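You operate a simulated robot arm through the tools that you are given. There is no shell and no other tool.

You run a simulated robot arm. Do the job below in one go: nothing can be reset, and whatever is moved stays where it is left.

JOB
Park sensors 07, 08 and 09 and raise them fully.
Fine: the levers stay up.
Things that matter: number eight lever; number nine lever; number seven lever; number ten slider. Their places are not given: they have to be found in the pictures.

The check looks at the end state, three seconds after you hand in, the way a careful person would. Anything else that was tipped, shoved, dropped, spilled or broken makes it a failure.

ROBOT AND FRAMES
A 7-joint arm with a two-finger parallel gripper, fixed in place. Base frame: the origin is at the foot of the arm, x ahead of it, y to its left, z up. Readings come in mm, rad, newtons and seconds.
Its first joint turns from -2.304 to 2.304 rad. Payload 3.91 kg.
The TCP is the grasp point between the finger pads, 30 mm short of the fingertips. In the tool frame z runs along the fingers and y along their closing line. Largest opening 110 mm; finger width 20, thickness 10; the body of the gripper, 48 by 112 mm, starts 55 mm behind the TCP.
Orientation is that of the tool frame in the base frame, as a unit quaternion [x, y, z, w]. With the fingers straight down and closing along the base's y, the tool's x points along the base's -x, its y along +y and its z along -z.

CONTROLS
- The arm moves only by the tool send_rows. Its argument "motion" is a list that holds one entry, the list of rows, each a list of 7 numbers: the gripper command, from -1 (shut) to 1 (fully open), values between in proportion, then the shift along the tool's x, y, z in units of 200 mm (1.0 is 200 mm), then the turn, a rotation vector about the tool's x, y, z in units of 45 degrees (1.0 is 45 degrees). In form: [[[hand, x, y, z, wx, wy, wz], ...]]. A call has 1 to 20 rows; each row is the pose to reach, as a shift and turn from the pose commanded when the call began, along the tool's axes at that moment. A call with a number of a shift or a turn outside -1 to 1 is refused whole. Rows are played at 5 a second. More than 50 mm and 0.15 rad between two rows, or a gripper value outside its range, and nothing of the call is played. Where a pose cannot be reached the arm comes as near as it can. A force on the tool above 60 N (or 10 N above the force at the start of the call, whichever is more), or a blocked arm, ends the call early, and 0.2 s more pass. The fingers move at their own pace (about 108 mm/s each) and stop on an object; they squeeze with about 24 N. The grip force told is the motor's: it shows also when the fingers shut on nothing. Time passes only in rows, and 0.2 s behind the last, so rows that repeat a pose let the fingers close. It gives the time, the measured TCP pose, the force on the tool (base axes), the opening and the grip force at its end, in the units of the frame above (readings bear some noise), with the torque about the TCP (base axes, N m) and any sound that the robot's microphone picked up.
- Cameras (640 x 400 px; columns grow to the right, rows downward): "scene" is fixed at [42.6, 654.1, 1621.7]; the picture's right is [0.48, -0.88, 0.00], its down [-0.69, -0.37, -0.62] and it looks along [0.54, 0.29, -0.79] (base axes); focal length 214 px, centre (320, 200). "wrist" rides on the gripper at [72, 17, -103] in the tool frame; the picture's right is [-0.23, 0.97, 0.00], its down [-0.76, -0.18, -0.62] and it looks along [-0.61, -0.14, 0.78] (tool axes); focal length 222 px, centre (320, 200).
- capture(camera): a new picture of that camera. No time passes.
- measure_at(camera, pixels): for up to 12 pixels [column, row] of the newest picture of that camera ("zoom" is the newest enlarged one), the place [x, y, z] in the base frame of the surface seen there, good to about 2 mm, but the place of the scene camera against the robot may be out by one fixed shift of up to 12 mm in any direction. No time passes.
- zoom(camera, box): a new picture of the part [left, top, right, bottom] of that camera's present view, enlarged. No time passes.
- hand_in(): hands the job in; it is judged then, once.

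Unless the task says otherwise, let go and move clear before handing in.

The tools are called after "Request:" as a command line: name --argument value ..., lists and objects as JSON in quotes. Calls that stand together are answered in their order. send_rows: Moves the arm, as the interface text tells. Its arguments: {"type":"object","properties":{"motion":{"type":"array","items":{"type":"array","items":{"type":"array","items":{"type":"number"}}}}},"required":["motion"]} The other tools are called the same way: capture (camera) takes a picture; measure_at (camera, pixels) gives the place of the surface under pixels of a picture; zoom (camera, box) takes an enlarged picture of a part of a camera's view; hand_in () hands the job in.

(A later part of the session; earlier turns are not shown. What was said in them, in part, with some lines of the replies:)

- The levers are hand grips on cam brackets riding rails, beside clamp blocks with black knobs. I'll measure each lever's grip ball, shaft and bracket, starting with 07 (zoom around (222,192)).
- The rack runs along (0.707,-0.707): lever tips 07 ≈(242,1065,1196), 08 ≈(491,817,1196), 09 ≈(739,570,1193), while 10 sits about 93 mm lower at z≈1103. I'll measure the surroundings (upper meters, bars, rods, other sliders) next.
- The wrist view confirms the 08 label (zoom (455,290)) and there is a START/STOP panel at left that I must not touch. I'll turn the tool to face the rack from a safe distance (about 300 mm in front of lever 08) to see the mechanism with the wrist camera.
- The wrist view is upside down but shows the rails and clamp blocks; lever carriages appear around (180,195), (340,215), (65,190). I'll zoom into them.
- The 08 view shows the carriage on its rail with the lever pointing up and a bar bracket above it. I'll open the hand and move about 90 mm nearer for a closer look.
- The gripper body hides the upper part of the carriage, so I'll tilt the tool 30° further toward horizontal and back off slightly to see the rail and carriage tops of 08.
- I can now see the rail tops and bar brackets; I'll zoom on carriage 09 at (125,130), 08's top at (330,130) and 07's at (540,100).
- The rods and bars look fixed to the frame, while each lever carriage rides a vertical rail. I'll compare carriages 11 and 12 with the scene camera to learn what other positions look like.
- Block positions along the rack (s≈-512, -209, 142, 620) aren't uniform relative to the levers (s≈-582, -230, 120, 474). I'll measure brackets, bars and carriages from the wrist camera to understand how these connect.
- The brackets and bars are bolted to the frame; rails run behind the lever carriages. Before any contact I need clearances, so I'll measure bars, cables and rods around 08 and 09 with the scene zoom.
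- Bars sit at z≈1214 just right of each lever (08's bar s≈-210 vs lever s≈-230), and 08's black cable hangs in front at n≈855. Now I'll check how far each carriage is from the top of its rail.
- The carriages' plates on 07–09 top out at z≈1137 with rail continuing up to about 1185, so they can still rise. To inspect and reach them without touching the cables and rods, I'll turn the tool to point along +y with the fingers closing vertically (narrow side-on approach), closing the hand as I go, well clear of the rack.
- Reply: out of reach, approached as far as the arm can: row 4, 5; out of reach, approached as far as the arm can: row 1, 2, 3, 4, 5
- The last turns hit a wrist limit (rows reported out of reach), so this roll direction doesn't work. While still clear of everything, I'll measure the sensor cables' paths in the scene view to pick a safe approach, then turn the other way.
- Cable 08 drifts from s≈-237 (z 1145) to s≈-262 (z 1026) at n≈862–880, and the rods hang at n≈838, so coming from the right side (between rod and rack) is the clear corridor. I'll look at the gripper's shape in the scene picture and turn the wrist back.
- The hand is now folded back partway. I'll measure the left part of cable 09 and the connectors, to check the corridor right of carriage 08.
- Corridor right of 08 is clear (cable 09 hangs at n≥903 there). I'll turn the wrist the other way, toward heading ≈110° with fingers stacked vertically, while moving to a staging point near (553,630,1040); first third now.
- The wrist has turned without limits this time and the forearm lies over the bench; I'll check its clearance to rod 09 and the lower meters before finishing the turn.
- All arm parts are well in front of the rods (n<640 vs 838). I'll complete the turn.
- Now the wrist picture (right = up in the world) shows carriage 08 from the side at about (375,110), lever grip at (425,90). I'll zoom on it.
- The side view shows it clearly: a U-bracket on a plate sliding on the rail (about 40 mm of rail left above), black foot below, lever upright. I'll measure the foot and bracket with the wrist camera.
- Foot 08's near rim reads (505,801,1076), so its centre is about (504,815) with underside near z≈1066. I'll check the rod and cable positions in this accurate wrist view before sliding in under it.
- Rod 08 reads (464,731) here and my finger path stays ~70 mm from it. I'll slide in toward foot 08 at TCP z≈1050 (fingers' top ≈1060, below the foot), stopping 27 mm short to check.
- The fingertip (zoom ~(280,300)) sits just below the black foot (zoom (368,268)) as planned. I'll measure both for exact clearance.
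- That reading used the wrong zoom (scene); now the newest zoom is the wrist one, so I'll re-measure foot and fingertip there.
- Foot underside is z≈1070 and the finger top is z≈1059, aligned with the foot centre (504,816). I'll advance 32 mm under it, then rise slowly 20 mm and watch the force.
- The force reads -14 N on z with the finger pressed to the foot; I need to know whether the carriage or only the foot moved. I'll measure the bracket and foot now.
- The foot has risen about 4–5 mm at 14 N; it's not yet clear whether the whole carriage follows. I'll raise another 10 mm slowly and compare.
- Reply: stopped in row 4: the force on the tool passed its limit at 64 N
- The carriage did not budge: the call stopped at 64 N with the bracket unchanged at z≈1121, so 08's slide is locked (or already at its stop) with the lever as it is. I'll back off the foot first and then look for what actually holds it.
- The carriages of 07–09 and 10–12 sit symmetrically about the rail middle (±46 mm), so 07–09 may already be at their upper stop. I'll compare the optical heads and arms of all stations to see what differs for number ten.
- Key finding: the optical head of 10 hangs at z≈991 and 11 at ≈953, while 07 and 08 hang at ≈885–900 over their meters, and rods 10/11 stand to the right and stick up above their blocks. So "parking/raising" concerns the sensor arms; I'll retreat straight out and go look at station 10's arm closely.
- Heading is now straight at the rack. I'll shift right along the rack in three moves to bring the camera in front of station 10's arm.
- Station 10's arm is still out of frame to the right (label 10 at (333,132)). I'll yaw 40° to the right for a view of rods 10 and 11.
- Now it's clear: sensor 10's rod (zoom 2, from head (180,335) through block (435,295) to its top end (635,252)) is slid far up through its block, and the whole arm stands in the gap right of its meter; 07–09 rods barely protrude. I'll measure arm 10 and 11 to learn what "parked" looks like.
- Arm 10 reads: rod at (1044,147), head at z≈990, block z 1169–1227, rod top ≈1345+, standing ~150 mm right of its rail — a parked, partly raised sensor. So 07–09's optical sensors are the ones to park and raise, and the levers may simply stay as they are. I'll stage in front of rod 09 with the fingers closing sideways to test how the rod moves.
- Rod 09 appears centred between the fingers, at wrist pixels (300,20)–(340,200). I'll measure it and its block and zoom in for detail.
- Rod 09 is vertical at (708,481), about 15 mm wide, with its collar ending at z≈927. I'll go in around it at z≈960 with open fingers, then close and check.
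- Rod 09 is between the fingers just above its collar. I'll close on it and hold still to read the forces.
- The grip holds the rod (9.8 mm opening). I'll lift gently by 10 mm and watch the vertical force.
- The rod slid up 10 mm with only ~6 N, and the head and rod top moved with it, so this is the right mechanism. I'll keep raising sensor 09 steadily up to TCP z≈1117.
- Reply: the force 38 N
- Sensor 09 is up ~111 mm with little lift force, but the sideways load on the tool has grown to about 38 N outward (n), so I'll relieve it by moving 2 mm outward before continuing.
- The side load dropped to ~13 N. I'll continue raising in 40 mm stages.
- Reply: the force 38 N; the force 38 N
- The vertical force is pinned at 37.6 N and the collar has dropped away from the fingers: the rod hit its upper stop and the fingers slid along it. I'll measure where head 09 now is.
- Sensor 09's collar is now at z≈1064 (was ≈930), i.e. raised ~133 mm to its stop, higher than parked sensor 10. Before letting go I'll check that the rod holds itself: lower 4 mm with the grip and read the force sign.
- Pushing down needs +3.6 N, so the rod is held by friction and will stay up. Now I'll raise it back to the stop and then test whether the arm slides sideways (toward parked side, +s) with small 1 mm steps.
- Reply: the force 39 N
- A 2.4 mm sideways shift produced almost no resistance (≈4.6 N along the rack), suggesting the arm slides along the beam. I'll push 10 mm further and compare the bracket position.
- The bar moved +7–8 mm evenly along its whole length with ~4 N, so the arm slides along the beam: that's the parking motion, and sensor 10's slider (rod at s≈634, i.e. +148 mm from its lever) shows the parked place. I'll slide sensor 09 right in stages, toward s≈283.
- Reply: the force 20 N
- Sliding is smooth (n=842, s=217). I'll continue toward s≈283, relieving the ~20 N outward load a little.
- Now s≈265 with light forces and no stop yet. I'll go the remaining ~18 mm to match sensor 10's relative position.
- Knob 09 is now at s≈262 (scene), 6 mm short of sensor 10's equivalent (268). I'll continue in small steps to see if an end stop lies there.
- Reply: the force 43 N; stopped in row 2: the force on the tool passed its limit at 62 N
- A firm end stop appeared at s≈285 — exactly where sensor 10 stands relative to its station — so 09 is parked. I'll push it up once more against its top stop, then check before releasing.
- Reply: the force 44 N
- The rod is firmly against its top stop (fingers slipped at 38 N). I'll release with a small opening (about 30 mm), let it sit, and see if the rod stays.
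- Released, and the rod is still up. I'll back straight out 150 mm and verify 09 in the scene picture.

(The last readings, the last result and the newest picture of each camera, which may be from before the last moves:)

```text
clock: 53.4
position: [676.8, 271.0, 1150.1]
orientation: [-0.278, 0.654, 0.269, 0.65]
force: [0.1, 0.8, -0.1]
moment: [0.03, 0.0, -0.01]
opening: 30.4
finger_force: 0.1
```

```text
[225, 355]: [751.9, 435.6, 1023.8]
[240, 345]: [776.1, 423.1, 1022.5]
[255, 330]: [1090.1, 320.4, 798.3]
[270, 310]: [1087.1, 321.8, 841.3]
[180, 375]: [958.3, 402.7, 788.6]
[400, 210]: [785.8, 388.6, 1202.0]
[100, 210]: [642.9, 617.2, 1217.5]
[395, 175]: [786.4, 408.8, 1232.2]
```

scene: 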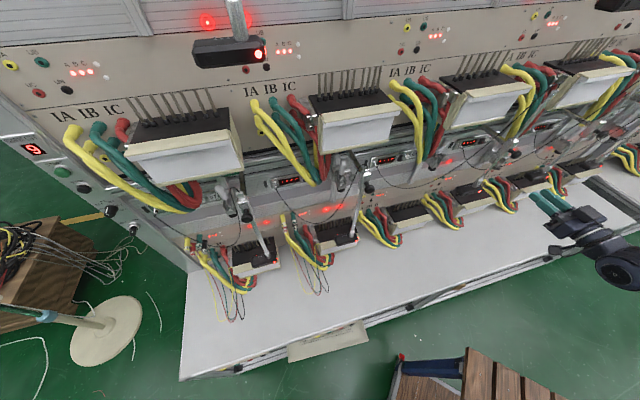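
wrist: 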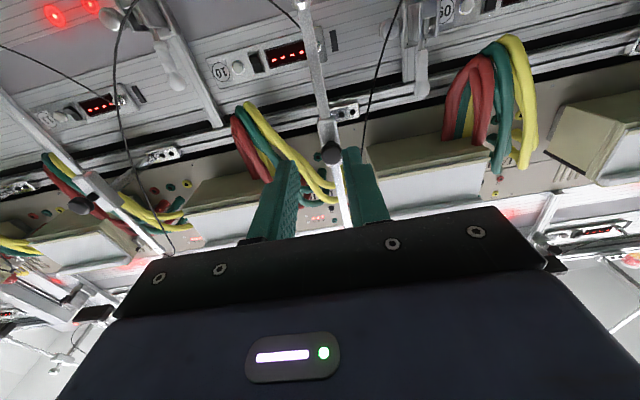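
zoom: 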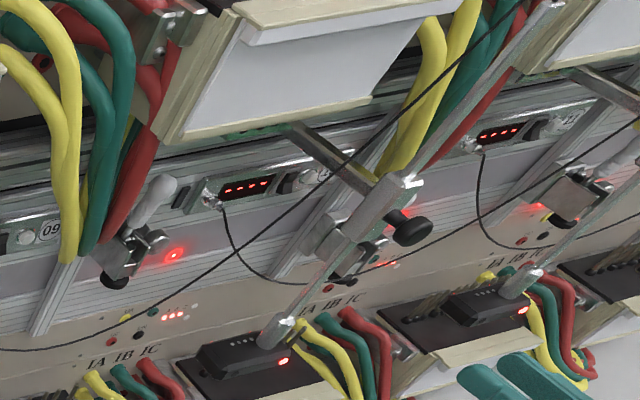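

Sensor 09 stays parked and raised (head z≈1023). Next is sensor 08: I'll travel left along the rack at n≈680, dropping to z≈960 in front of rod 08.

Request:
send_rows --motion '[[[-0.1, 0.08, 0.2, 0.008, 0, 0, 0], [-0.1, 0.16, 0.4, 0.016, 0, 0, 0], [-0.1, 0.24, 0.6, 0.024, 0, 0, 0], [-0.1, 0.317, 0.807, 0.033, 0, 0, 0]]]'

Request:
send_rows --motion '[[[-0.1, 0.08, 0.2, 0.008, 0, 0, 0], [-0.1, 0.16, 0.4, 0.016, 0, 0, 0], [-0.1, 0.24, 0.6, 0.024, 0, 0, 0], [-0.1, 0.317, 0.807, 0.033, 0, 0, 0]]]'

Request:
send_rows --motion '[[[-0.1, 0.08, 0.2, 0.008, 0, 0, 0], [-0.1, 0.16, 0.4, 0.016, 0, 0, 0], [-0.1, 0.24, 0.6, 0.024, 0, 0, 0], [-0.1, 0.317, 0.807, 0.033, 0, 0, 0]]]'

Request:
capture --camera "wrist"

Request:
capture --camera "scene"

```text
clock: 54.4
position: [568.4, 388.5, 1089.4]
orientation: [-0.277, 0.653, 0.271, 0.651]
force: [-0.1, -0.2, 0.0]
moment: [-0.01, 0.0, 0.04]
opening: 49.7
finger_force: 0.1
```

```text
clock: 55.4
position: [457.2, 505.7, 1021.2]
orientation: [-0.278, 0.654, 0.269, 0.65]
force: [0.2, 0.4, 0.2]
moment: [-0.01, 0.06, 0.03]
opening: 49.5
finger_force: 0.2
```

```text
clock: 56.4
position: [348.5, 620.5, 958.3]
orientation: [-0.277, 0.653, 0.271, 0.651]
force: [0.8, 0.1, 0.6]
moment: [-0.03, 0.0, 0.04]
opening: 49.5
finger_force: 0.0
```

```text
taken
```

wrist: 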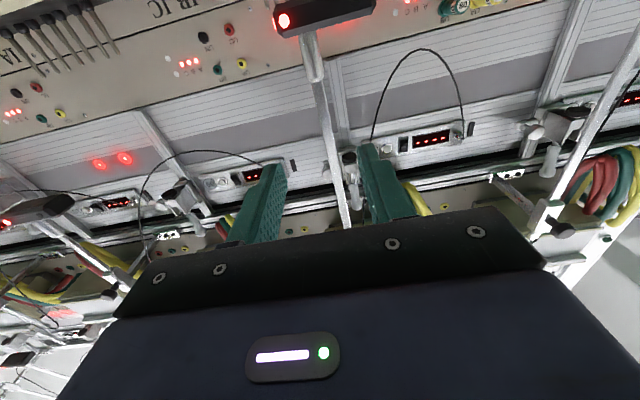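

```text
taken
```

scene: 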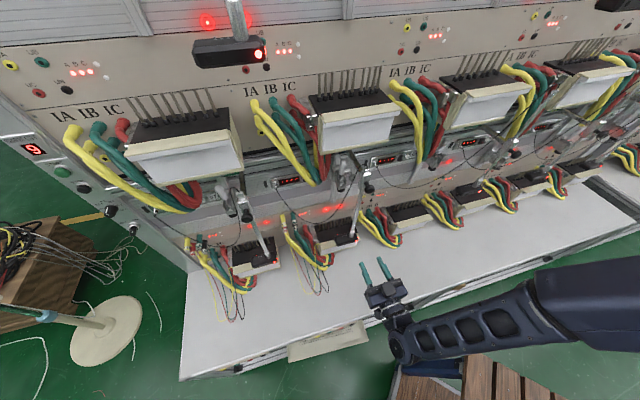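

Rod 08 shows between the fingers at (315,50)–(345,220). I'll measure it for alignment.

Request:
measure_at --camera "wrist" --pixels '[[311, 55], [315, 75], [320, 95], [327, 125], [333, 150], [340, 185], [345, 215], [318, 12], [352, 160], [375, 130], [388, 95], [300, 30]]'

Request:
zoom --camera "wrist" --box '[240, 20, 440, 145]'

```text
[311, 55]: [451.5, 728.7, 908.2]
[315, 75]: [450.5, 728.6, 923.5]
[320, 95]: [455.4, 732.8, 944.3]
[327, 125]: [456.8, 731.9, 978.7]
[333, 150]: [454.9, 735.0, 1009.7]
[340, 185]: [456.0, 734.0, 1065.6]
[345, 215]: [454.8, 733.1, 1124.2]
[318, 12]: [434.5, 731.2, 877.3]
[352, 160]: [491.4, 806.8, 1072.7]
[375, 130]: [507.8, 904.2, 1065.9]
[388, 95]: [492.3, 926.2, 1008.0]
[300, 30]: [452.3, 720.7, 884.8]
```

```text
3.20 times, centred on (340, 82) of wrist
```

zoom: 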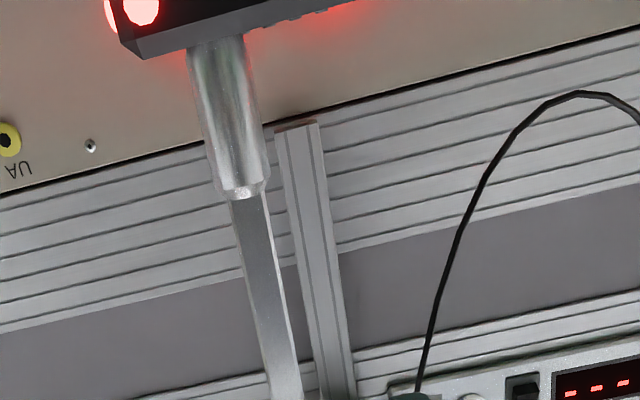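

Rod 08 is at (455.5,733), s≈-196; I'm 4 mm to its right. I'll correct and move in around it at z≈958, then close.

Request:
send_rows --motion '[[[-0.1, 0, 0.02, 0.05, 0, 0, 0], [-0.1, 0, 0.02, 0.2, 0, 0, 0], [-0.1, 0, 0.02, 0.35, 0, 0, 0], [-0.1, 0, 0.02, 0.5, 0, 0, 0], [-0.1, 0, 0.02, 0.65, 0, 0, 0], [-0.1, 0, 0.02, 0.785, 0, 0, 0], [-0.1, 0, 0.02, 0.785, 0, 0, 0]]]'

Request:
capture --camera "wrist"

Request:
measure_at --camera "wrist" --pixels '[[305, 140], [312, 165], [318, 190], [300, 120]]'

```text
clock: 58.0
position: [454.3, 736.9, 956.5]
orientation: [-0.277, 0.654, 0.27, 0.651]
force: [0.1, -0.7, 0.1]
moment: [0.02, -0.01, 0.01]
opening: 49.4
finger_force: 0.0
```

```text
taken
```

wrist: 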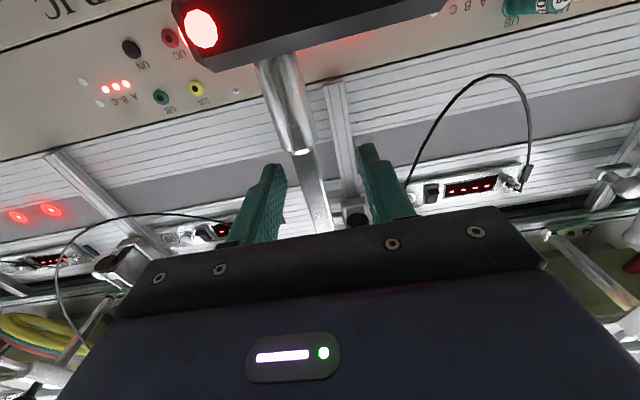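

```text
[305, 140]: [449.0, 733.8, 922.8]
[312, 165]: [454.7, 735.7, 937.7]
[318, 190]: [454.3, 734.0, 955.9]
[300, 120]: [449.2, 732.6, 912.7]
```

The rod is inside the fingers. I'll close, then raise in two stages with a slight outward compensation.

Request:
send_rows --motion '[[[-0.6, 0, 0, 0, 0, 0, 0], [-1, 0, 0, 0, 0, 0, 0], [-1, 0, 0, 0, 0, 0, 0], [-1, 0, 0, 0, 0, 0, 0]]]'

Request:
send_rows --motion '[[[-1, -0.01, 0, 0, 0, 0, 0], [-1, -0.03, 0, 0, 0, 0, 0], [-1, -0.06, 0, -0.001, 0, 0, 0], [-1, -0.1, 0, -0.002, 0, 0, 0], [-1, -0.14, 0, -0.002, 0, 0, 0], [-1, -0.18, 0, -0.003, 0, 0, 0], [-1, -0.22, 0, -0.003, 0, 0, 0], [-1, -0.26, 0, -0.004, 0, 0, 0], [-1, -0.3, 0, -0.004, 0, 0, 0]]]'

Request:
capture --camera "wrist"

```text
clock: 59.0
position: [453.2, 736.6, 956.3]
orientation: [-0.276, 0.653, 0.27, 0.651]
force: [4.8, 2.1, -0.6]
moment: [0.25, 0.43, -0.02]
opening: 9.7
finger_force: 44.8
```

```text
clock: 61.0
position: [453.0, 737.1, 1016.5]
orientation: [-0.278, 0.653, 0.271, 0.65]
force: [-13.3, -16.3, -4.6]
moment: [0.52, 0.27, -0.03]
opening: 9.5
finger_force: 45.5
```

```text
taken
```

wrist: 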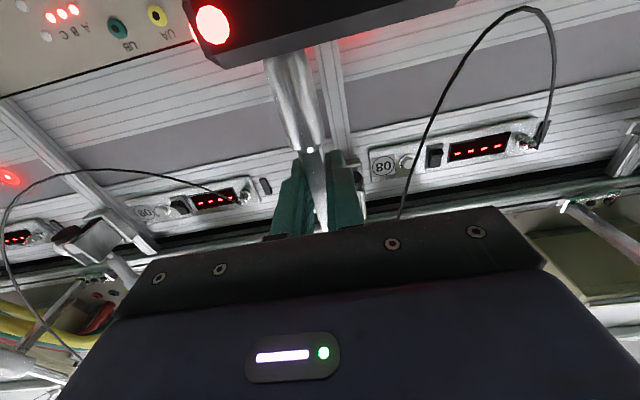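

Sensor 08 rises fine (4.6 N). Continuing up to its stop, expected near TCP z≈1090.

Request:
send_rows --motion '[[[-1, -0.04, 0, -0.004, 0, 0, 0], [-1, -0.08, 0, -0.006, 0, 0, 0], [-1, -0.12, 0, -0.006, 0, 0, 0], [-1, -0.16, 0, -0.006, 0, 0, 0], [-1, -0.2, 0, -0.007, 0, 0, 0], [-1, -0.24, 0, -0.007, 0, 0, 0], [-1, -0.28, 0, -0.008, 0, 0, 0], [-1, -0.32, 0, -0.008, 0, 0, 0], [-1, -0.36, 0, -0.009, 0, 0, 0], [-1, -0.4, 0, -0.009, 0, 0, 0], [-1, -0.43, 0, -0.009, 0, 0, 0]]]'

Request:
capture --camera "wrist"

Request:
zoom --camera "scene" --box '[300, 120, 460, 220]'

```text
clock: 63.4
position: [451.1, 738.7, 1099.6]
orientation: [-0.28, 0.654, 0.27, 0.649]
force: [-1.1, -3.0, -38.9]
moment: [0.45, 0.79, 0.01]
opening: 10.1
finger_force: 44.8
```

```text
taken
```

wrist: 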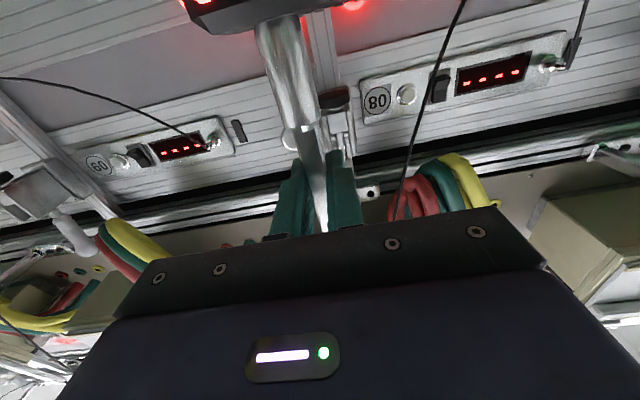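

```text
4.00 times, centred on (380, 170) of scene
```

zoom: 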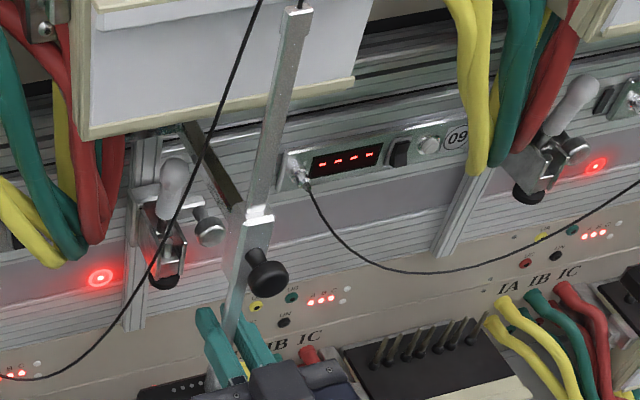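

Sensor 08 is at its top stop (38.9 N slip). Now I'll relax slightly and slide it right toward its parking stop near s≈-67, first 60 mm.

Request:
send_rows --motion '[[[-1, 0.015, 0, 0, 0, 0, 0], [-1, 0.015, -0.03, 0, 0, 0, 0], [-1, 0.015, -0.06, 0, 0, 0, 0], [-1, 0.015, -0.09, 0, 0, 0, 0], [-1, 0.015, -0.12, 0, 0, 0, 0], [-1, 0.015, -0.15, 0, 0, 0, 0], [-1, 0.015, -0.18, 0, 0, 0, 0], [-1, 0.015, -0.21, 0, 0, 0, 0], [-1, 0.015, -0.24, 0, 0, 0, 0], [-1, 0.015, -0.27, 0, 0, 0, 0], [-1, 0.015, -0.3, 0, 0, 0, 0]]]'

Request:
capture --camera "wrist"

Request:
zoom --camera "scene" --box '[300, 120, 460, 220]'

```text
clock: 65.8
position: [495.9, 694.5, 1099.2]
orientation: [-0.276, 0.653, 0.27, 0.651]
force: [-27.2, -24.5, -11.3]
moment: [0.33, 0.38, 0.01]
opening: 10.0
finger_force: 44.6
```

```text
taken
```

wrist: 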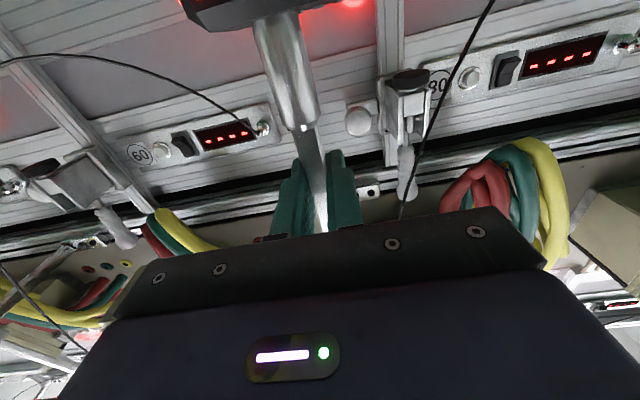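

```text
4.00 times, centred on (380, 170) of scene
```

zoom: 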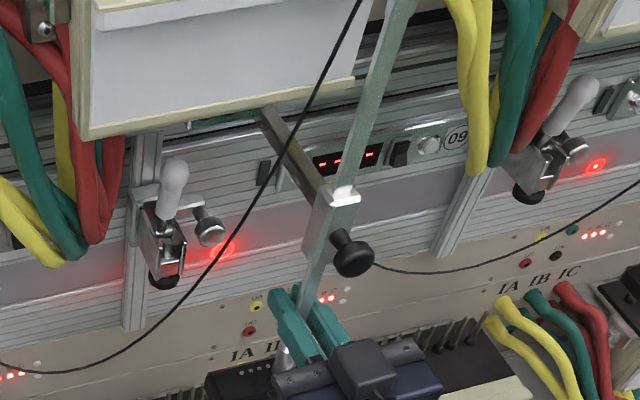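

Slider 08 moved smoothly to s≈-140; outward load is 37 N, so I'll relieve 1.4 mm and continue 60 mm.

Request:
send_rows --motion '[[[-1, 0, 0, -0.007, 0, 0, 0], [-1, 0, -0.03, -0.007, 0, 0, 0], [-1, 0, -0.06, -0.007, 0, 0, 0], [-1, 0, -0.09, -0.007, 0, 0, 0], [-1, 0, -0.12, -0.008, 0, 0, 0], [-1, 0, -0.15, -0.008, 0, 0, 0], [-1, 0, -0.18, -0.008, 0, 0, 0], [-1, 0, -0.21, -0.009, 0, 0, 0], [-1, 0, -0.24, -0.009, 0, 0, 0], [-1, 0, -0.27, -0.009, 0, 0, 0], [-1, 0, -0.3, -0.01, 0, 0, 0]]]'

Request:
capture --camera "wrist"

```text
clock: 68.2
position: [537.4, 652.3, 1100.0]
orientation: [-0.278, 0.653, 0.27, 0.65]
force: [14.8, 18.9, -12.3]
moment: [0.46, 0.28, -0.04]
opening: 9.7
finger_force: 44.9
```

```text
taken
```

wrist: 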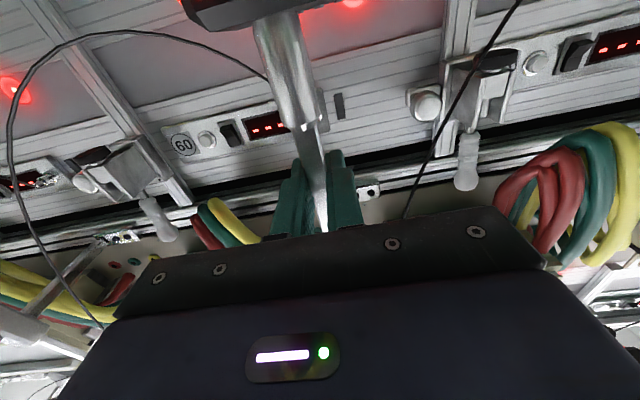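

s≈-81 now. I'll finish the last ~15 mm in small steps until the stop shows in the force.

Request:
send_rows --motion '[[[-1, 0, -0.02, 0.003, 0, 0, 0], [-1, 0, -0.04, 0.003, 0, 0, 0], [-1, 0, -0.06, 0.003, 0, 0, 0], [-1, 0, -0.07, 0.003, 0, 0, 0], [-1, 0, -0.075, 0.003, 0, 0, 0], [-1, 0, -0.08, 0.003, 0, 0, 0], [-1, 0, -0.085, 0.003, 0, 0, 0], [-1, 0, -0.09, 0.003, 0, 0, 0], [-1, 0, -0.095, 0.003, 0, 0, 0]]]'

```text
clock: 69.9
position: [545.5, 645.2, 1099.2]
orientation: [-0.279, 0.653, 0.273, 0.649]
force: [10.8, 29.1, -9.8]
moment: [0.12, 0.46, -0.03]
opening: 9.9
finger_force: 44.8
stopped in row 8: the force on the tool passed its limit at 62 N (the readings are from after the stop); the commanded pose is now the measured one
```

The end stop for 08 is reached (s≈-69). I'll nudge it lightly against the stop again, push up once more to the top stop, then release.

Request:
send_rows --motion '[[[-1, 0, -0.005, -0.004, 0, 0, 0], [-1, 0, -0.01, -0.005, 0, 0, 0], [-1, -0.015, -0.01, -0.005, 0, 0, 0], [-1, -0.03, -0.01, -0.005, 0, 0, 0], [-1, -0.03, -0.01, -0.005, 0, 0, 0]]]'

Request:
capture --camera "wrist"

Request:
measure_at --camera "wrist" --pixels '[[280, 60], [300, 120], [305, 135], [312, 165], [200, 215], [240, 215], [410, 200]]'

Request:
zoom --camera "scene" --box '[320, 120, 480, 220]'

```text
clock: 71.1
position: [543.8, 642.7, 1105.6]
orientation: [-0.282, 0.653, 0.273, 0.647]
force: [-29.2, 24.5, -39.2]
moment: [0.34, 0.81, 0.22]
opening: 9.9
finger_force: 45.1
```

```text
taken
```

wrist: 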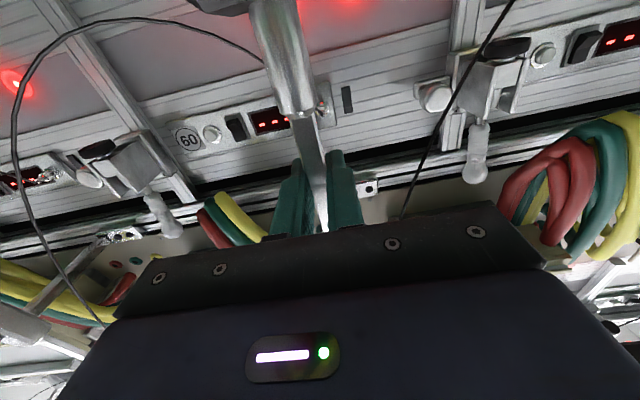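

```text
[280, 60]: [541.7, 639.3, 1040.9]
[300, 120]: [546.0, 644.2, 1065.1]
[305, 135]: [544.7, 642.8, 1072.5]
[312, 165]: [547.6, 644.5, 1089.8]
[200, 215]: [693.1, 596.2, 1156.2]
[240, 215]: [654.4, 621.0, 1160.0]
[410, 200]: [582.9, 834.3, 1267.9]
```

```text
4.00 times, centred on (400, 170) of scene
```

zoom: 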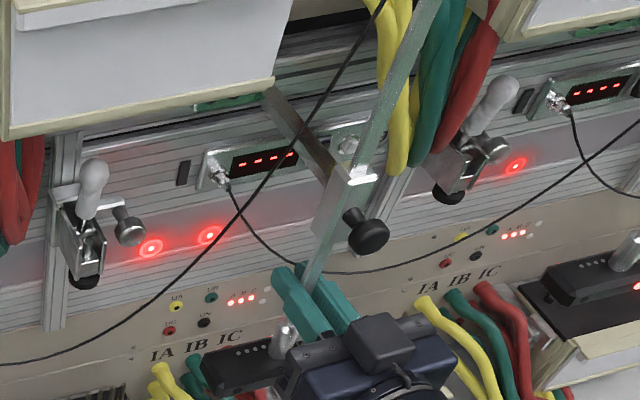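

Collar 08 is at z≈1062, matching 09's raised height, with the slider against its stop. Releasing and backing out.

Request:
send_rows --motion '[[[-0.45, 0, 0, 0, 0, 0, 0], [-0.45, 0, 0, 0, 0, 0, 0], [-0.45, 0, 0, 0, 0, 0, 0]]]'

Request:
send_rows --motion '[[[-0.45, 0, 0, -0.1, 0, 0, 0], [-0.45, 0, 0, -0.3, 0, 0, 0], [-0.45, 0, 0, -0.5, 0, 0, 0], [-0.45, 0, 0, -0.7, 0, 0, 0], [-0.45, 0, 0, -0.85, 0, 0, 0]]]'

Request:
capture --camera "scene"

Request:
zoom --camera "scene" --box '[320, 120, 480, 220]'

Request:
measure_at --camera "zoom" --pixels '[[285, 340], [240, 355], [370, 230], [340, 190], [310, 160], [370, 110], [330, 240], [305, 290]]'

Request:
capture --camera "wrist"

```text
clock: 71.9
position: [546.6, 640.8, 1108.4]
orientation: [-0.279, 0.652, 0.272, 0.65]
force: [0.2, 0.6, 0.8]
moment: [-0.01, 0.0, -0.04]
opening: 30.3
finger_force: 0.0
```

```text
clock: 73.1
position: [429.2, 517.2, 1107.5]
orientation: [-0.28, 0.652, 0.273, 0.649]
force: [1.3, -0.1, 0.0]
moment: [0.05, -0.02, -0.01]
opening: 30.3
finger_force: 0.0
```

```text
taken
```

scene: 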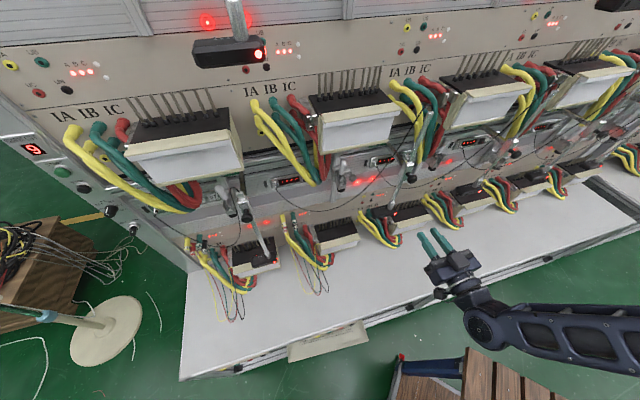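

```text
4.00 times, centred on (400, 170) of scene
```

zoom: 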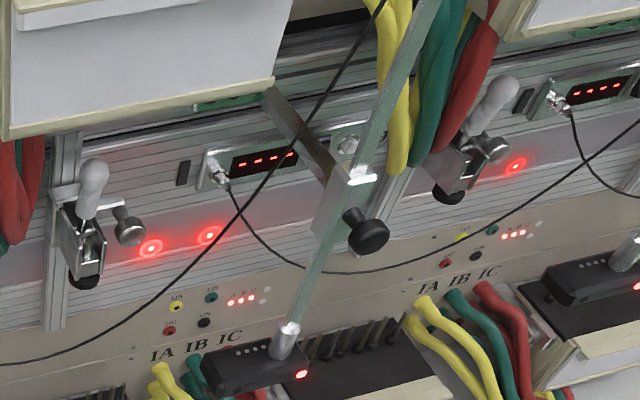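

```text
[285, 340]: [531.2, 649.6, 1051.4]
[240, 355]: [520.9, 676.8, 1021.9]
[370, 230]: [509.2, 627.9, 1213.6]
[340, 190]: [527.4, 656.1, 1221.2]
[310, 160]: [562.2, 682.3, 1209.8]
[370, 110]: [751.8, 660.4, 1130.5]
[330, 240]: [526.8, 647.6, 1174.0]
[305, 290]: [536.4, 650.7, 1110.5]
```

```text
taken
```

wrist: 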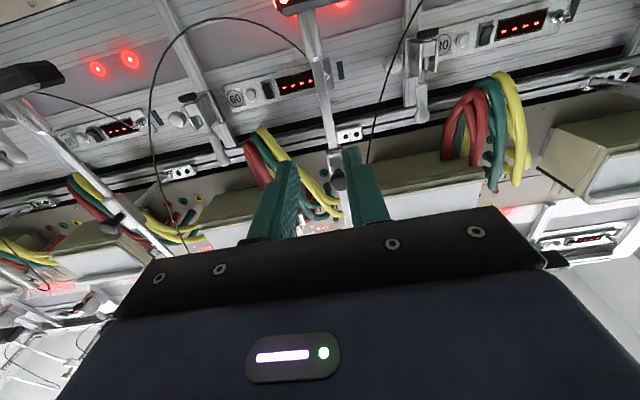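

Sensor 08 is parked and raised (head z≈1022) and stays. Now sensor 07: I'll travel left to about s≈-508 and drop to z≈957 in front of its rod.

Request:
send_rows --motion '[[[-0.1, 0.0625, 0.186, 0.01, 0, 0, 0], [-0.1, 0.125, 0.372, 0.02, 0, 0, 0], [-0.1, 0.1875, 0.557, 0.03, 0, 0, 0], [-0.1, 0.25, 0.743, 0.04, 0, 0, 0]]]'

Request:
send_rows --motion '[[[-0.1, 0.0625, 0.186, 0.01, 0, 0, 0], [-0.1, 0.125, 0.372, 0.02, 0, 0, 0], [-0.1, 0.1875, 0.557, 0.03, 0, 0, 0], [-0.1, 0.25, 0.743, 0.04, 0, 0, 0]]]'

Request:
send_rows --motion '[[[-0.1, 0.0625, 0.186, 0.01, 0, 0, 0], [-0.1, 0.125, 0.372, 0.02, 0, 0, 0], [-0.1, 0.1875, 0.557, 0.03, 0, 0, 0], [-0.1, 0.25, 0.743, 0.04, 0, 0, 0]]]'

Request:
capture --camera "wrist"

Request:
capture --camera "scene"

```text
clock: 74.1
position: [328.2, 625.4, 1057.9]
orientation: [-0.279, 0.653, 0.272, 0.65]
force: [0.1, 0.6, 0.5]
moment: [-0.01, 0.01, 0.03]
opening: 49.4
finger_force: 0.1
```

```text
clock: 75.1
position: [226.7, 736.3, 1005.6]
orientation: [-0.279, 0.653, 0.272, 0.65]
force: [0.3, 0.3, 0.0]
moment: [-0.02, 0.01, 0.01]
opening: 49.4
finger_force: 0.0
```

```text
clock: 76.1
position: [124.5, 843.5, 956.9]
orientation: [-0.279, 0.653, 0.272, 0.65]
force: [0.7, 0.1, -0.4]
moment: [0.0, 0.0, 0.03]
opening: 49.6
finger_force: 0.1
```

```text
taken
```

wrist: 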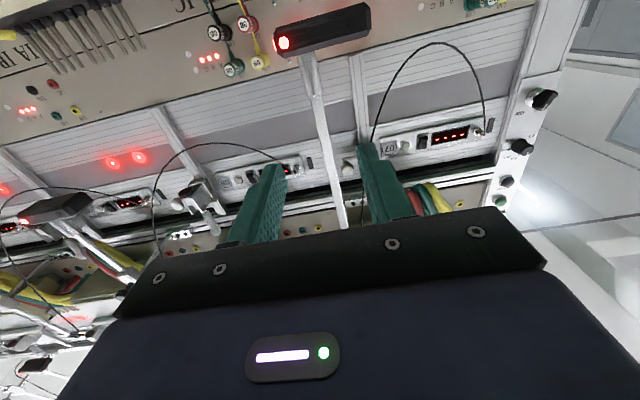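

```text
taken
```

scene: 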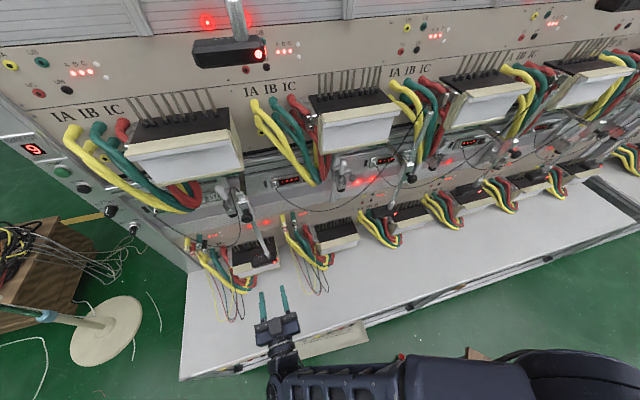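

Rod 07 is between the fingers around (325,130). I'll measure it for alignment.

Request:
measure_at --camera "wrist" --pixels '[[307, 70], [312, 90], [318, 110], [325, 140], [332, 170], [338, 200], [342, 222], [300, 40], [380, 110], [400, 70]]'

Request:
zoom --camera "wrist" --box '[240, 20, 440, 145]'

```text
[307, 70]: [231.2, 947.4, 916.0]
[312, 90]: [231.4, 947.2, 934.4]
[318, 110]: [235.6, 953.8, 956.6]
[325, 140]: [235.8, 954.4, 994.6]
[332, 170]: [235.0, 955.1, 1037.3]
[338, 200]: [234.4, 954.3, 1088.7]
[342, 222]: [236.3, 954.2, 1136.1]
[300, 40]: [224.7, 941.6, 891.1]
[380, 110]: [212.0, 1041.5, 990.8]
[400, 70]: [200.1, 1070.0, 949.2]
```

```text
3.20 times, centred on (340, 82) of wrist
```

zoom: 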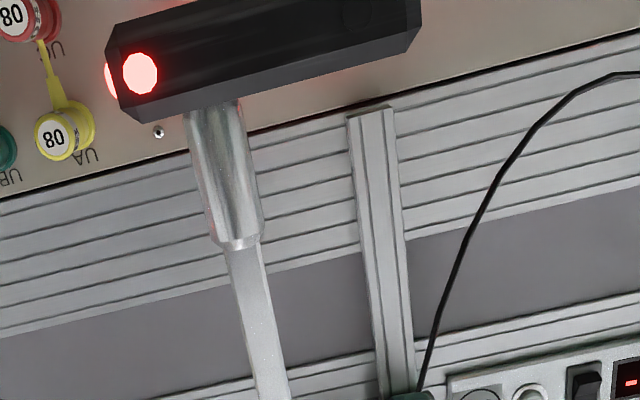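

Rod 07 is at (235.3,954.3), s≈-508, collar top ≈941. I'll go in at z≈965 and close on it.

Request:
send_rows --motion '[[[-0.1, -0.04, 0, 0.05, 0, 0, 0], [-0.1, -0.04, -0.005, 0.2, 0, 0, 0], [-0.1, -0.04, -0.008, 0.35, 0, 0, 0], [-0.1, -0.04, -0.01, 0.5, 0, 0, 0], [-0.1, -0.04, -0.012, 0.65, 0, 0, 0], [-0.1, -0.04, -0.015, 0.79, 0, 0, 0], [-0.1, -0.04, -0.015, 0.79, 0, 0, 0]]]'

Request:
capture --camera "wrist"

Request:
measure_at --camera "wrist" --pixels '[[305, 140], [312, 165], [318, 190], [300, 120]]'

```text
clock: 77.7
position: [235.6, 956.5, 963.0]
orientation: [-0.279, 0.653, 0.272, 0.65]
force: [0.1, 0.4, -0.5]
moment: [-0.02, 0.01, -0.03]
opening: 49.6
finger_force: 0.2
```

```text
taken
```

wrist: 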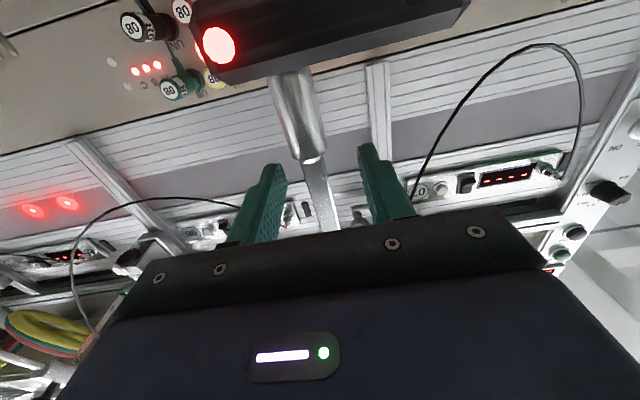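

```text
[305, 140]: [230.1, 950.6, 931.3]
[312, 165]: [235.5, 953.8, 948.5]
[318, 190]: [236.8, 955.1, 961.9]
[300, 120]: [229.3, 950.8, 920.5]
```

Aligned within 2 mm. Closing and raising sensor 07 in stages.

Request:
send_rows --motion '[[[-0.6, 0, 0, 0, 0, 0, 0], [-1, 0, 0, 0, 0, 0, 0], [-1, 0, 0, 0, 0, 0, 0], [-1, 0, 0, 0, 0, 0, 0]]]'

Request:
send_rows --motion '[[[-1, -0.01, 0, 0, 0, 0, 0], [-1, -0.03, 0, -0.001, 0, 0, 0], [-1, -0.06, 0, -0.002, 0, 0, 0], [-1, -0.1, 0, -0.003, 0, 0, 0], [-1, -0.14, 0, -0.004, 0, 0, 0], [-1, -0.18, 0, -0.004, 0, 0, 0], [-1, -0.22, 0, -0.005, 0, 0, 0], [-1, -0.26, 0, -0.006, 0, 0, 0], [-1, -0.3, 0, -0.006, 0, 0, 0]]]'

Request:
capture --camera "wrist"

```text
clock: 78.7
position: [236.4, 956.1, 962.2]
orientation: [-0.279, 0.653, 0.272, 0.65]
force: [1.6, 1.3, -0.9]
moment: [0.3, 0.31, 0.0]
opening: 9.8
finger_force: 45.4
```

```text
clock: 80.7
position: [236.9, 956.8, 1021.9]
orientation: [-0.28, 0.652, 0.273, 0.649]
force: [18.1, 22.8, -3.3]
moment: [0.49, 0.17, 0.01]
opening: 9.7
finger_force: 44.9
```

```text
taken
```

wrist: 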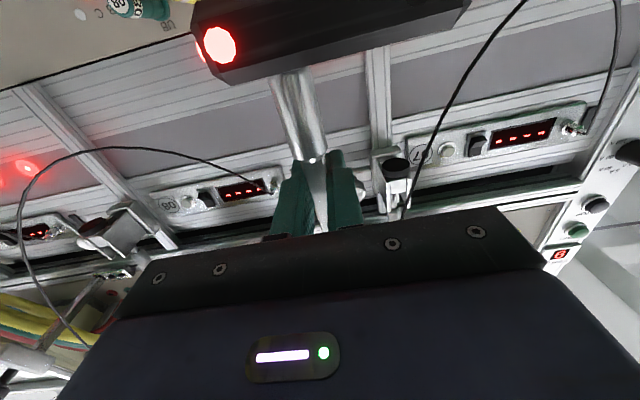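

Sensor 07 is rising (3 N lift); the load is now 29 N inward, so I'll relax 1 mm inward and continue to the stop.

Request:
send_rows --motion '[[[-1, -0.03, 0, 0.005, 0, 0, 0], [-1, -0.07, 0, 0.005, 0, 0, 0], [-1, -0.11, 0, 0.005, 0, 0, 0], [-1, -0.15, 0, 0.005, 0, 0, 0], [-1, -0.19, 0, 0.004, 0, 0, 0], [-1, -0.23, 0, 0.004, 0, 0, 0], [-1, -0.27, 0, 0.004, 0, 0, 0], [-1, -0.31, 0, 0.003, 0, 0, 0], [-1, -0.35, 0, 0.003, 0, 0, 0], [-1, -0.39, 0, 0.003, 0, 0, 0]]]'

Request:
capture --camera "wrist"

Request:
zoom --camera "scene" --box '[180, 130, 340, 230]'

```text
clock: 82.9
position: [235.5, 957.8, 1097.0]
orientation: [-0.281, 0.653, 0.272, 0.648]
force: [-0.6, -4.2, -39.6]
moment: [0.53, 0.71, -0.02]
opening: 9.8
finger_force: 45.0
```

```text
taken
```

wrist: 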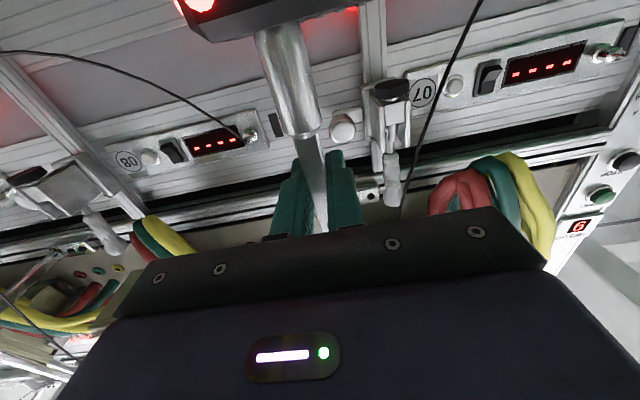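

```text
4.00 times, centred on (260, 180) of scene
```

zoom: 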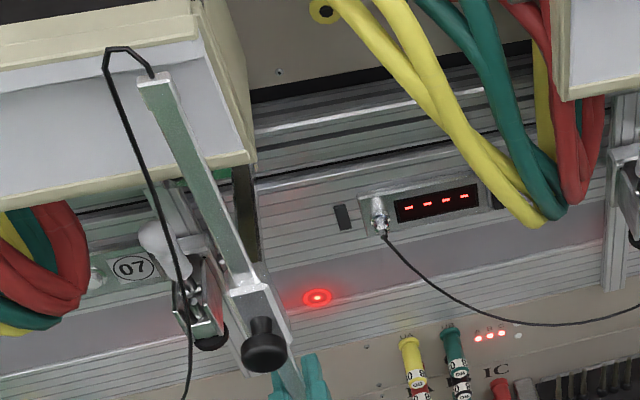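

Sensor 07 is at its top stop (39.6 N slip). Now sliding it right, first 60 mm, toward its stop near s≈-420.

Request:
send_rows --motion '[[[-1, 0.015, 0, 0, 0, 0, 0], [-1, 0.015, -0.03, 0, 0, 0, 0], [-1, 0.015, -0.06, 0, 0, 0, 0], [-1, 0.015, -0.09, 0, 0, 0, 0], [-1, 0.015, -0.12, -0.001, 0, 0, 0], [-1, 0.015, -0.15, -0.002, 0, 0, 0], [-1, 0.015, -0.18, -0.003, 0, 0, 0], [-1, 0.015, -0.21, -0.004, 0, 0, 0], [-1, 0.015, -0.24, -0.005, 0, 0, 0], [-1, 0.015, -0.27, -0.006, 0, 0, 0], [-1, 0.015, -0.3, -0.006, 0, 0, 0]]]'

Request:
capture --camera "wrist"

Request:
zoom --camera "scene" --box '[180, 130, 340, 230]'

```text
clock: 85.3
position: [277.9, 914.1, 1096.7]
orientation: [-0.28, 0.652, 0.273, 0.649]
force: [5.2, 9.6, -6.1]
moment: [0.35, 0.28, 0.0]
opening: 9.7
finger_force: 44.9
```

```text
taken
```

wrist: 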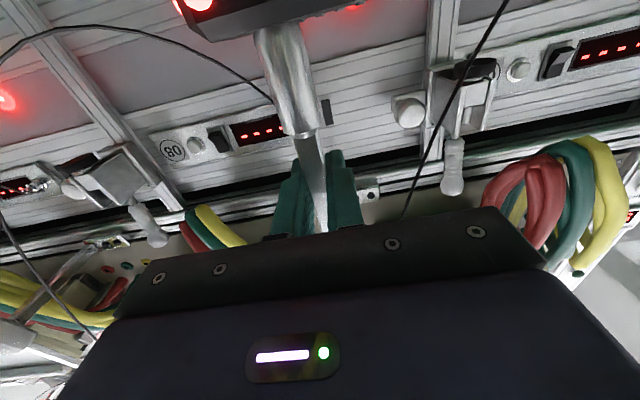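

```text
4.00 times, centred on (260, 180) of scene
```

zoom: 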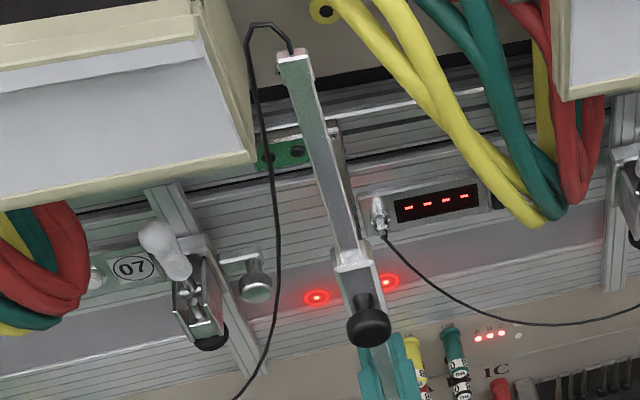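

Now s≈-450 with light loads. Continuing ~24 mm, then small steps to the stop.

Request:
send_rows --motion '[[[-1, 0, -0.03, 0, 0, 0, 0], [-1, 0, -0.06, -0.001, 0, 0, 0], [-1, 0, -0.09, -0.002, 0, 0, 0], [-1, 0, -0.11, -0.002, 0, 0, 0], [-1, 0, -0.125, -0.002, 0, 0, 0], [-1, 0, -0.135, -0.002, 0, 0, 0], [-1, 0, -0.142, -0.002, 0, 0, 0], [-1, 0, -0.149, -0.002, 0, 0, 0]]]'

```text
clock: 87.1
position: [295.6, 896.2, 1096.7]
orientation: [-0.282, 0.652, 0.275, 0.648]
force: [4.0, 30.2, -3.5]
moment: [0.02, 0.48, 0.02]
opening: 9.8
finger_force: 45.0
stopped in row 8: the force on the tool passed its limit at 62 N (the readings are from after the stop); the commanded pose is now the measured one
```

The stop for 07 is reached at s≈-424. I'll nudge lightly against it and push up to the top stop again, then check and release.

Request:
send_rows --motion '[[[-1, 0, -0.005, -0.004, 0, 0, 0], [-1, 0, -0.01, -0.005, 0, 0, 0], [-1, -0.015, -0.01, -0.005, 0, 0, 0], [-1, -0.03, -0.01, -0.005, 0, 0, 0], [-1, -0.03, -0.01, -0.005, 0, 0, 0]]]'

Request:
capture --camera "wrist"

Request:
measure_at --camera "wrist" --pixels '[[280, 60], [300, 120], [305, 135], [312, 165], [200, 225], [240, 230]]'

Request:
zoom --camera "wrist" --box '[220, 0, 420, 225]'

```text
clock: 88.3
position: [294.2, 894.1, 1101.7]
orientation: [-0.284, 0.652, 0.276, 0.647]
force: [-25.7, 30.0, -39.6]
moment: [0.34, 0.65, 0.17]
opening: 9.6
finger_force: 45.4
```

```text
taken
```

wrist: 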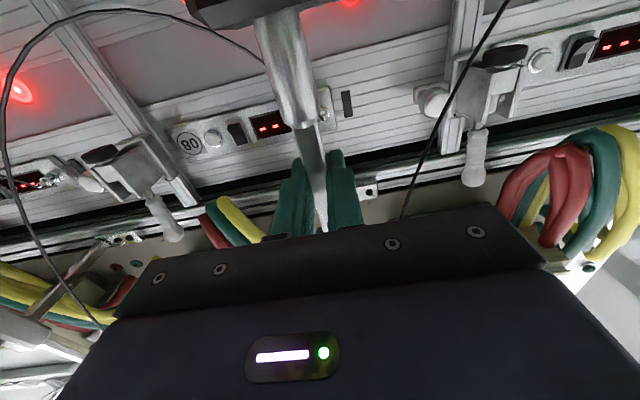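

```text
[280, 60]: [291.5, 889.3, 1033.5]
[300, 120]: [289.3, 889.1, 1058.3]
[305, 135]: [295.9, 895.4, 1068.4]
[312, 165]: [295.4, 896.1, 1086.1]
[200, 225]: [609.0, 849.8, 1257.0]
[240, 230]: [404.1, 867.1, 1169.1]
```

```text
1.78 times, centred on (320, 112) of wrist
```

zoom: 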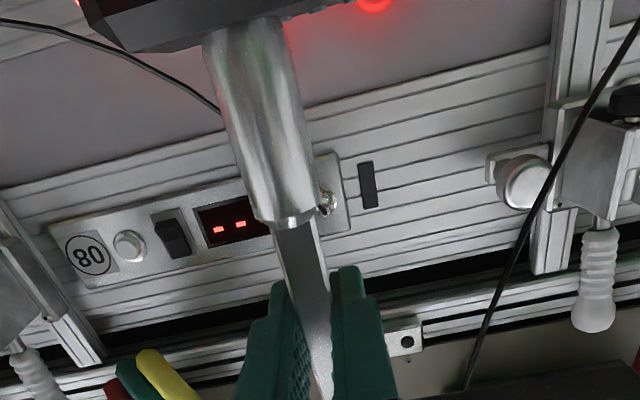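

Sensor 07 is pressed at both stops (39 N up, side load at the end stop), collar near z≈1063 like the others. Releasing and backing out.

Request:
send_rows --motion '[[[-0.45, 0, 0, 0, 0, 0, 0], [-0.45, 0, 0, 0, 0, 0, 0], [-0.45, 0, 0, 0, 0, 0, 0]]]'

Request:
send_rows --motion '[[[-0.45, 0, 0, -0.1, 0, 0, 0], [-0.45, 0, 0, -0.3, 0, 0, 0], [-0.45, 0, 0, -0.5, 0, 0, 0], [-0.45, 0, 0, -0.7, 0, 0, 0], [-0.45, 0, 0, -0.9, 0, 0, 0]]]'

Request:
capture --camera "scene"

Request:
capture --camera "wrist"

Request:
zoom --camera "scene" --box '[180, 110, 380, 235]'

Request:
measure_at --camera "scene" --pixels '[[262, 204], [276, 211], [274, 214], [268, 190], [391, 209], [403, 164], [472, 163], [470, 186]]'

```text
clock: 89.1
position: [296.1, 893.3, 1105.5]
orientation: [-0.281, 0.651, 0.275, 0.649]
force: [-0.7, 0.6, 0.0]
moment: [0.0, -0.04, -0.01]
opening: 30.1
finger_force: 0.1
```

```text
clock: 90.3
position: [170.1, 761.8, 1106.1]
orientation: [-0.28, 0.652, 0.275, 0.649]
force: [1.0, -0.4, -0.1]
moment: [-0.03, 0.0, 0.0]
opening: 30.4
finger_force: 0.1
```

```text
taken
```

scene: 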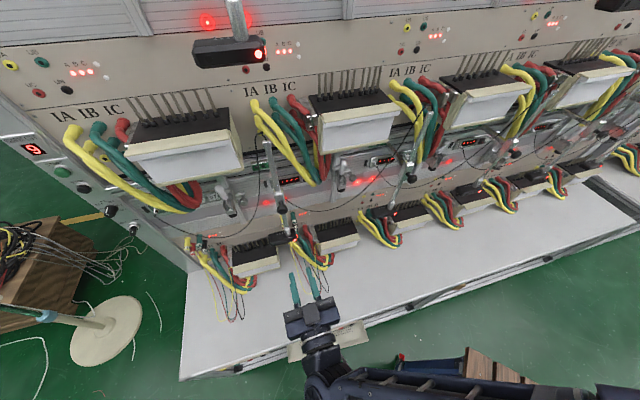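

```text
taken
```

wrist: 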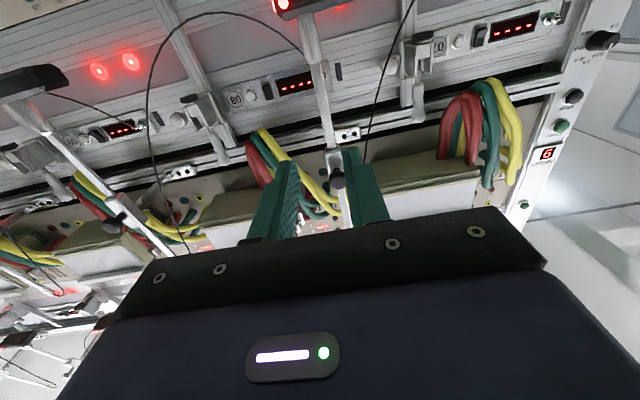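

```text
3.20 times, centred on (280, 172) of scene
```

zoom: 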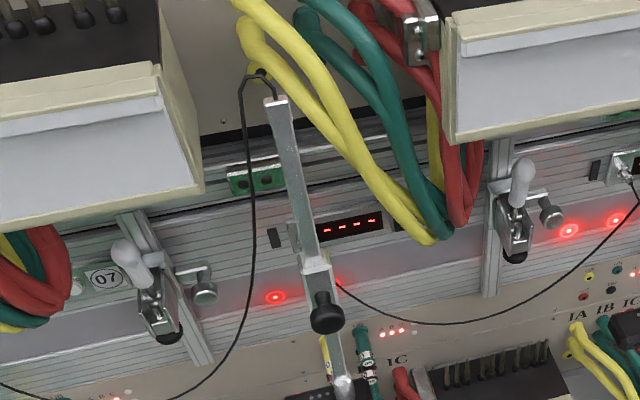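

```text
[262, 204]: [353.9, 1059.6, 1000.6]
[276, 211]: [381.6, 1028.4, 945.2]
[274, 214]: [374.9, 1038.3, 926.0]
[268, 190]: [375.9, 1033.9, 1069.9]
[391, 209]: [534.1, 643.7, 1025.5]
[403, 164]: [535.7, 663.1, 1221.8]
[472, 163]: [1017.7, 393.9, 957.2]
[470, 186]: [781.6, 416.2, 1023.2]
```

All three arms now stand in the gaps right of their meters. I'll move the hand further clear and verify knob, head and lever positions for 07–10.

Request:
send_rows --motion '[[[-0.45, 0, -0.1, -0.2, 0, 0, 0], [-0.45, 0, -0.2, -0.4, 0, 0, 0], [-0.45, 0, -0.3, -0.6, 0, 0, 0]]]'

Request:
capture --camera "scene"

Request:
zoom --camera "scene" --box '[220, 160, 340, 260]'

Request:
zoom --camera "scene" --box '[340, 120, 560, 240]'

Request:
measure_at --camera "scene" --pixels '[[281, 208], [283, 238], [275, 240], [287, 226], [413, 178], [388, 213], [505, 152], [462, 190], [583, 133], [537, 176], [220, 189], [343, 163]]'

```text
clock: 91.1
position: [132.2, 635.0, 1105.6]
orientation: [-0.281, 0.652, 0.274, 0.648]
force: [-0.3, 0.6, -0.4]
moment: [0.0, 0.03, -0.02]
opening: 30.3
finger_force: 0.0
```

```text
taken
```

scene: 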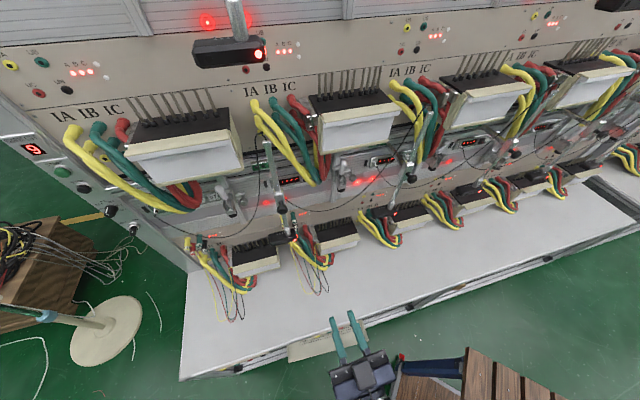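

```text
4.00 times, centred on (280, 210) of scene
```

zoom: 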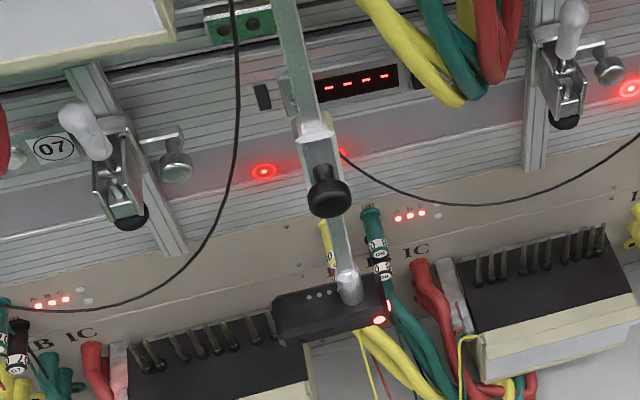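

```text
2.91 times, centred on (450, 180) of scene
```

zoom: 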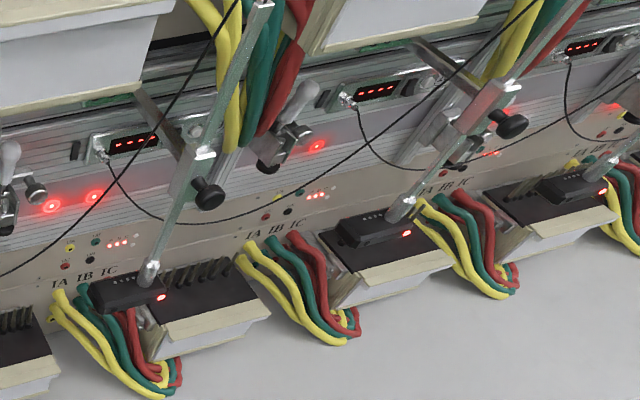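

```text
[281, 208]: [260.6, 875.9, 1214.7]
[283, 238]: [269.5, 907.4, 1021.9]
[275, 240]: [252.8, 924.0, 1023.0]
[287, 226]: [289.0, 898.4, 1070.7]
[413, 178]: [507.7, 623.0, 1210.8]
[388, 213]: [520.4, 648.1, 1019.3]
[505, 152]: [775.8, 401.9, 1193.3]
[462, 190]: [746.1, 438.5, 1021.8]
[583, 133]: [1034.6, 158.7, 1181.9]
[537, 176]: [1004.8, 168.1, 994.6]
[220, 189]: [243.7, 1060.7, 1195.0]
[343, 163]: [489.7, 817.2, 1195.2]
```

All three heads read z≈1022 and the knobs sit at the same relative place as sensor 10's (07: s≈-435, 10: s≈620, pitch 352); levers 07/08 tips are unchanged at z≈1195. One last check that lever carriage 08 and its foot, which I touched earlier, are as they were.

Request:
zoom --camera "scene" --box '[320, 145, 400, 195]'

Request:
measure_at --camera "zoom" --pixels '[[190, 145], [175, 215], [165, 250], [175, 290], [140, 280], [260, 260], [180, 330], [160, 360], [105, 240], [130, 130]]'

Request:
zoom --camera "scene" --box '[460, 100, 600, 188]'

```text
8.00 times, centred on (360, 170) of scene
```

zoom: 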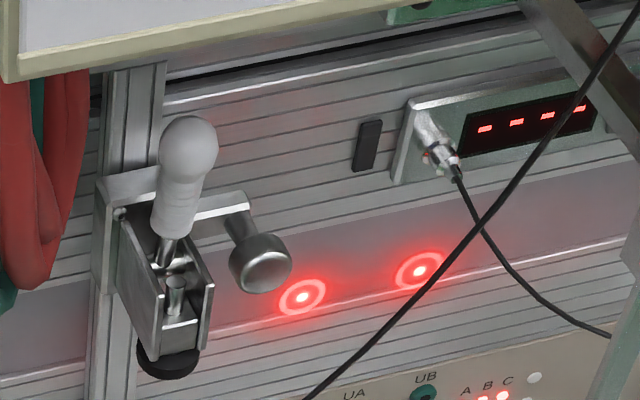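

```text
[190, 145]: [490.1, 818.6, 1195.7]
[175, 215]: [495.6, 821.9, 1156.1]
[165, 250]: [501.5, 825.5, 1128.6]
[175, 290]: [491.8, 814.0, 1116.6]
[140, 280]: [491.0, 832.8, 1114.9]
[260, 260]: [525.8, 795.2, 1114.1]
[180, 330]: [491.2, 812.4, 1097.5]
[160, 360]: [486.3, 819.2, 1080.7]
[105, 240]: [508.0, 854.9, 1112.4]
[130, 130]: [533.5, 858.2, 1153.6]
```

```text
4.55 times, centred on (530, 144) of scene
```

zoom: 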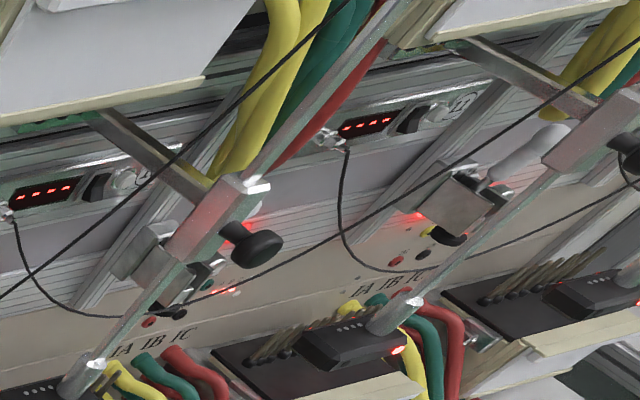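

Carriage and lever 08 read the same as at the start (tip z≈1196, foot z≈1081), and sensor 10 hasn't moved. Sensors 07, 08 and 09 are parked at their stops and fully raised, and the hand is open and clear, so I'm handing in.

Request:
hand_in

```text
The job is handed in.
```

Sensors 07, 08 and 09 are parked and fully raised, and I've handed the job in. I don't have the check's verdict.

- **Parked:** each sensor arm was slid right until it met its end stop. All three now sit in the same place beside their meters as sensor 10 does beside its own.
- **Raised:** each rod was pushed up to its top stop. All three heads are at about z = 1022 mm, and friction held them after I let go. Sensor 10's head is lower, at about 993 mm, and I left it alone.
- **Levers:** I left the levers of 07, 08 and 09 up. Levers 07 and 08 measured the same at the end as at the start; 09 I only checked in the pictures.

**Contact with carriage 08:** before I worked out that the rods and arms were what moves, I pushed up under the black foot of lever carriage 08. The push was stopped at 64 N and the carriage did not move. Its lever, bracket and foot measured the same at the end as at the start.

The gripper is open and clear of the rack.
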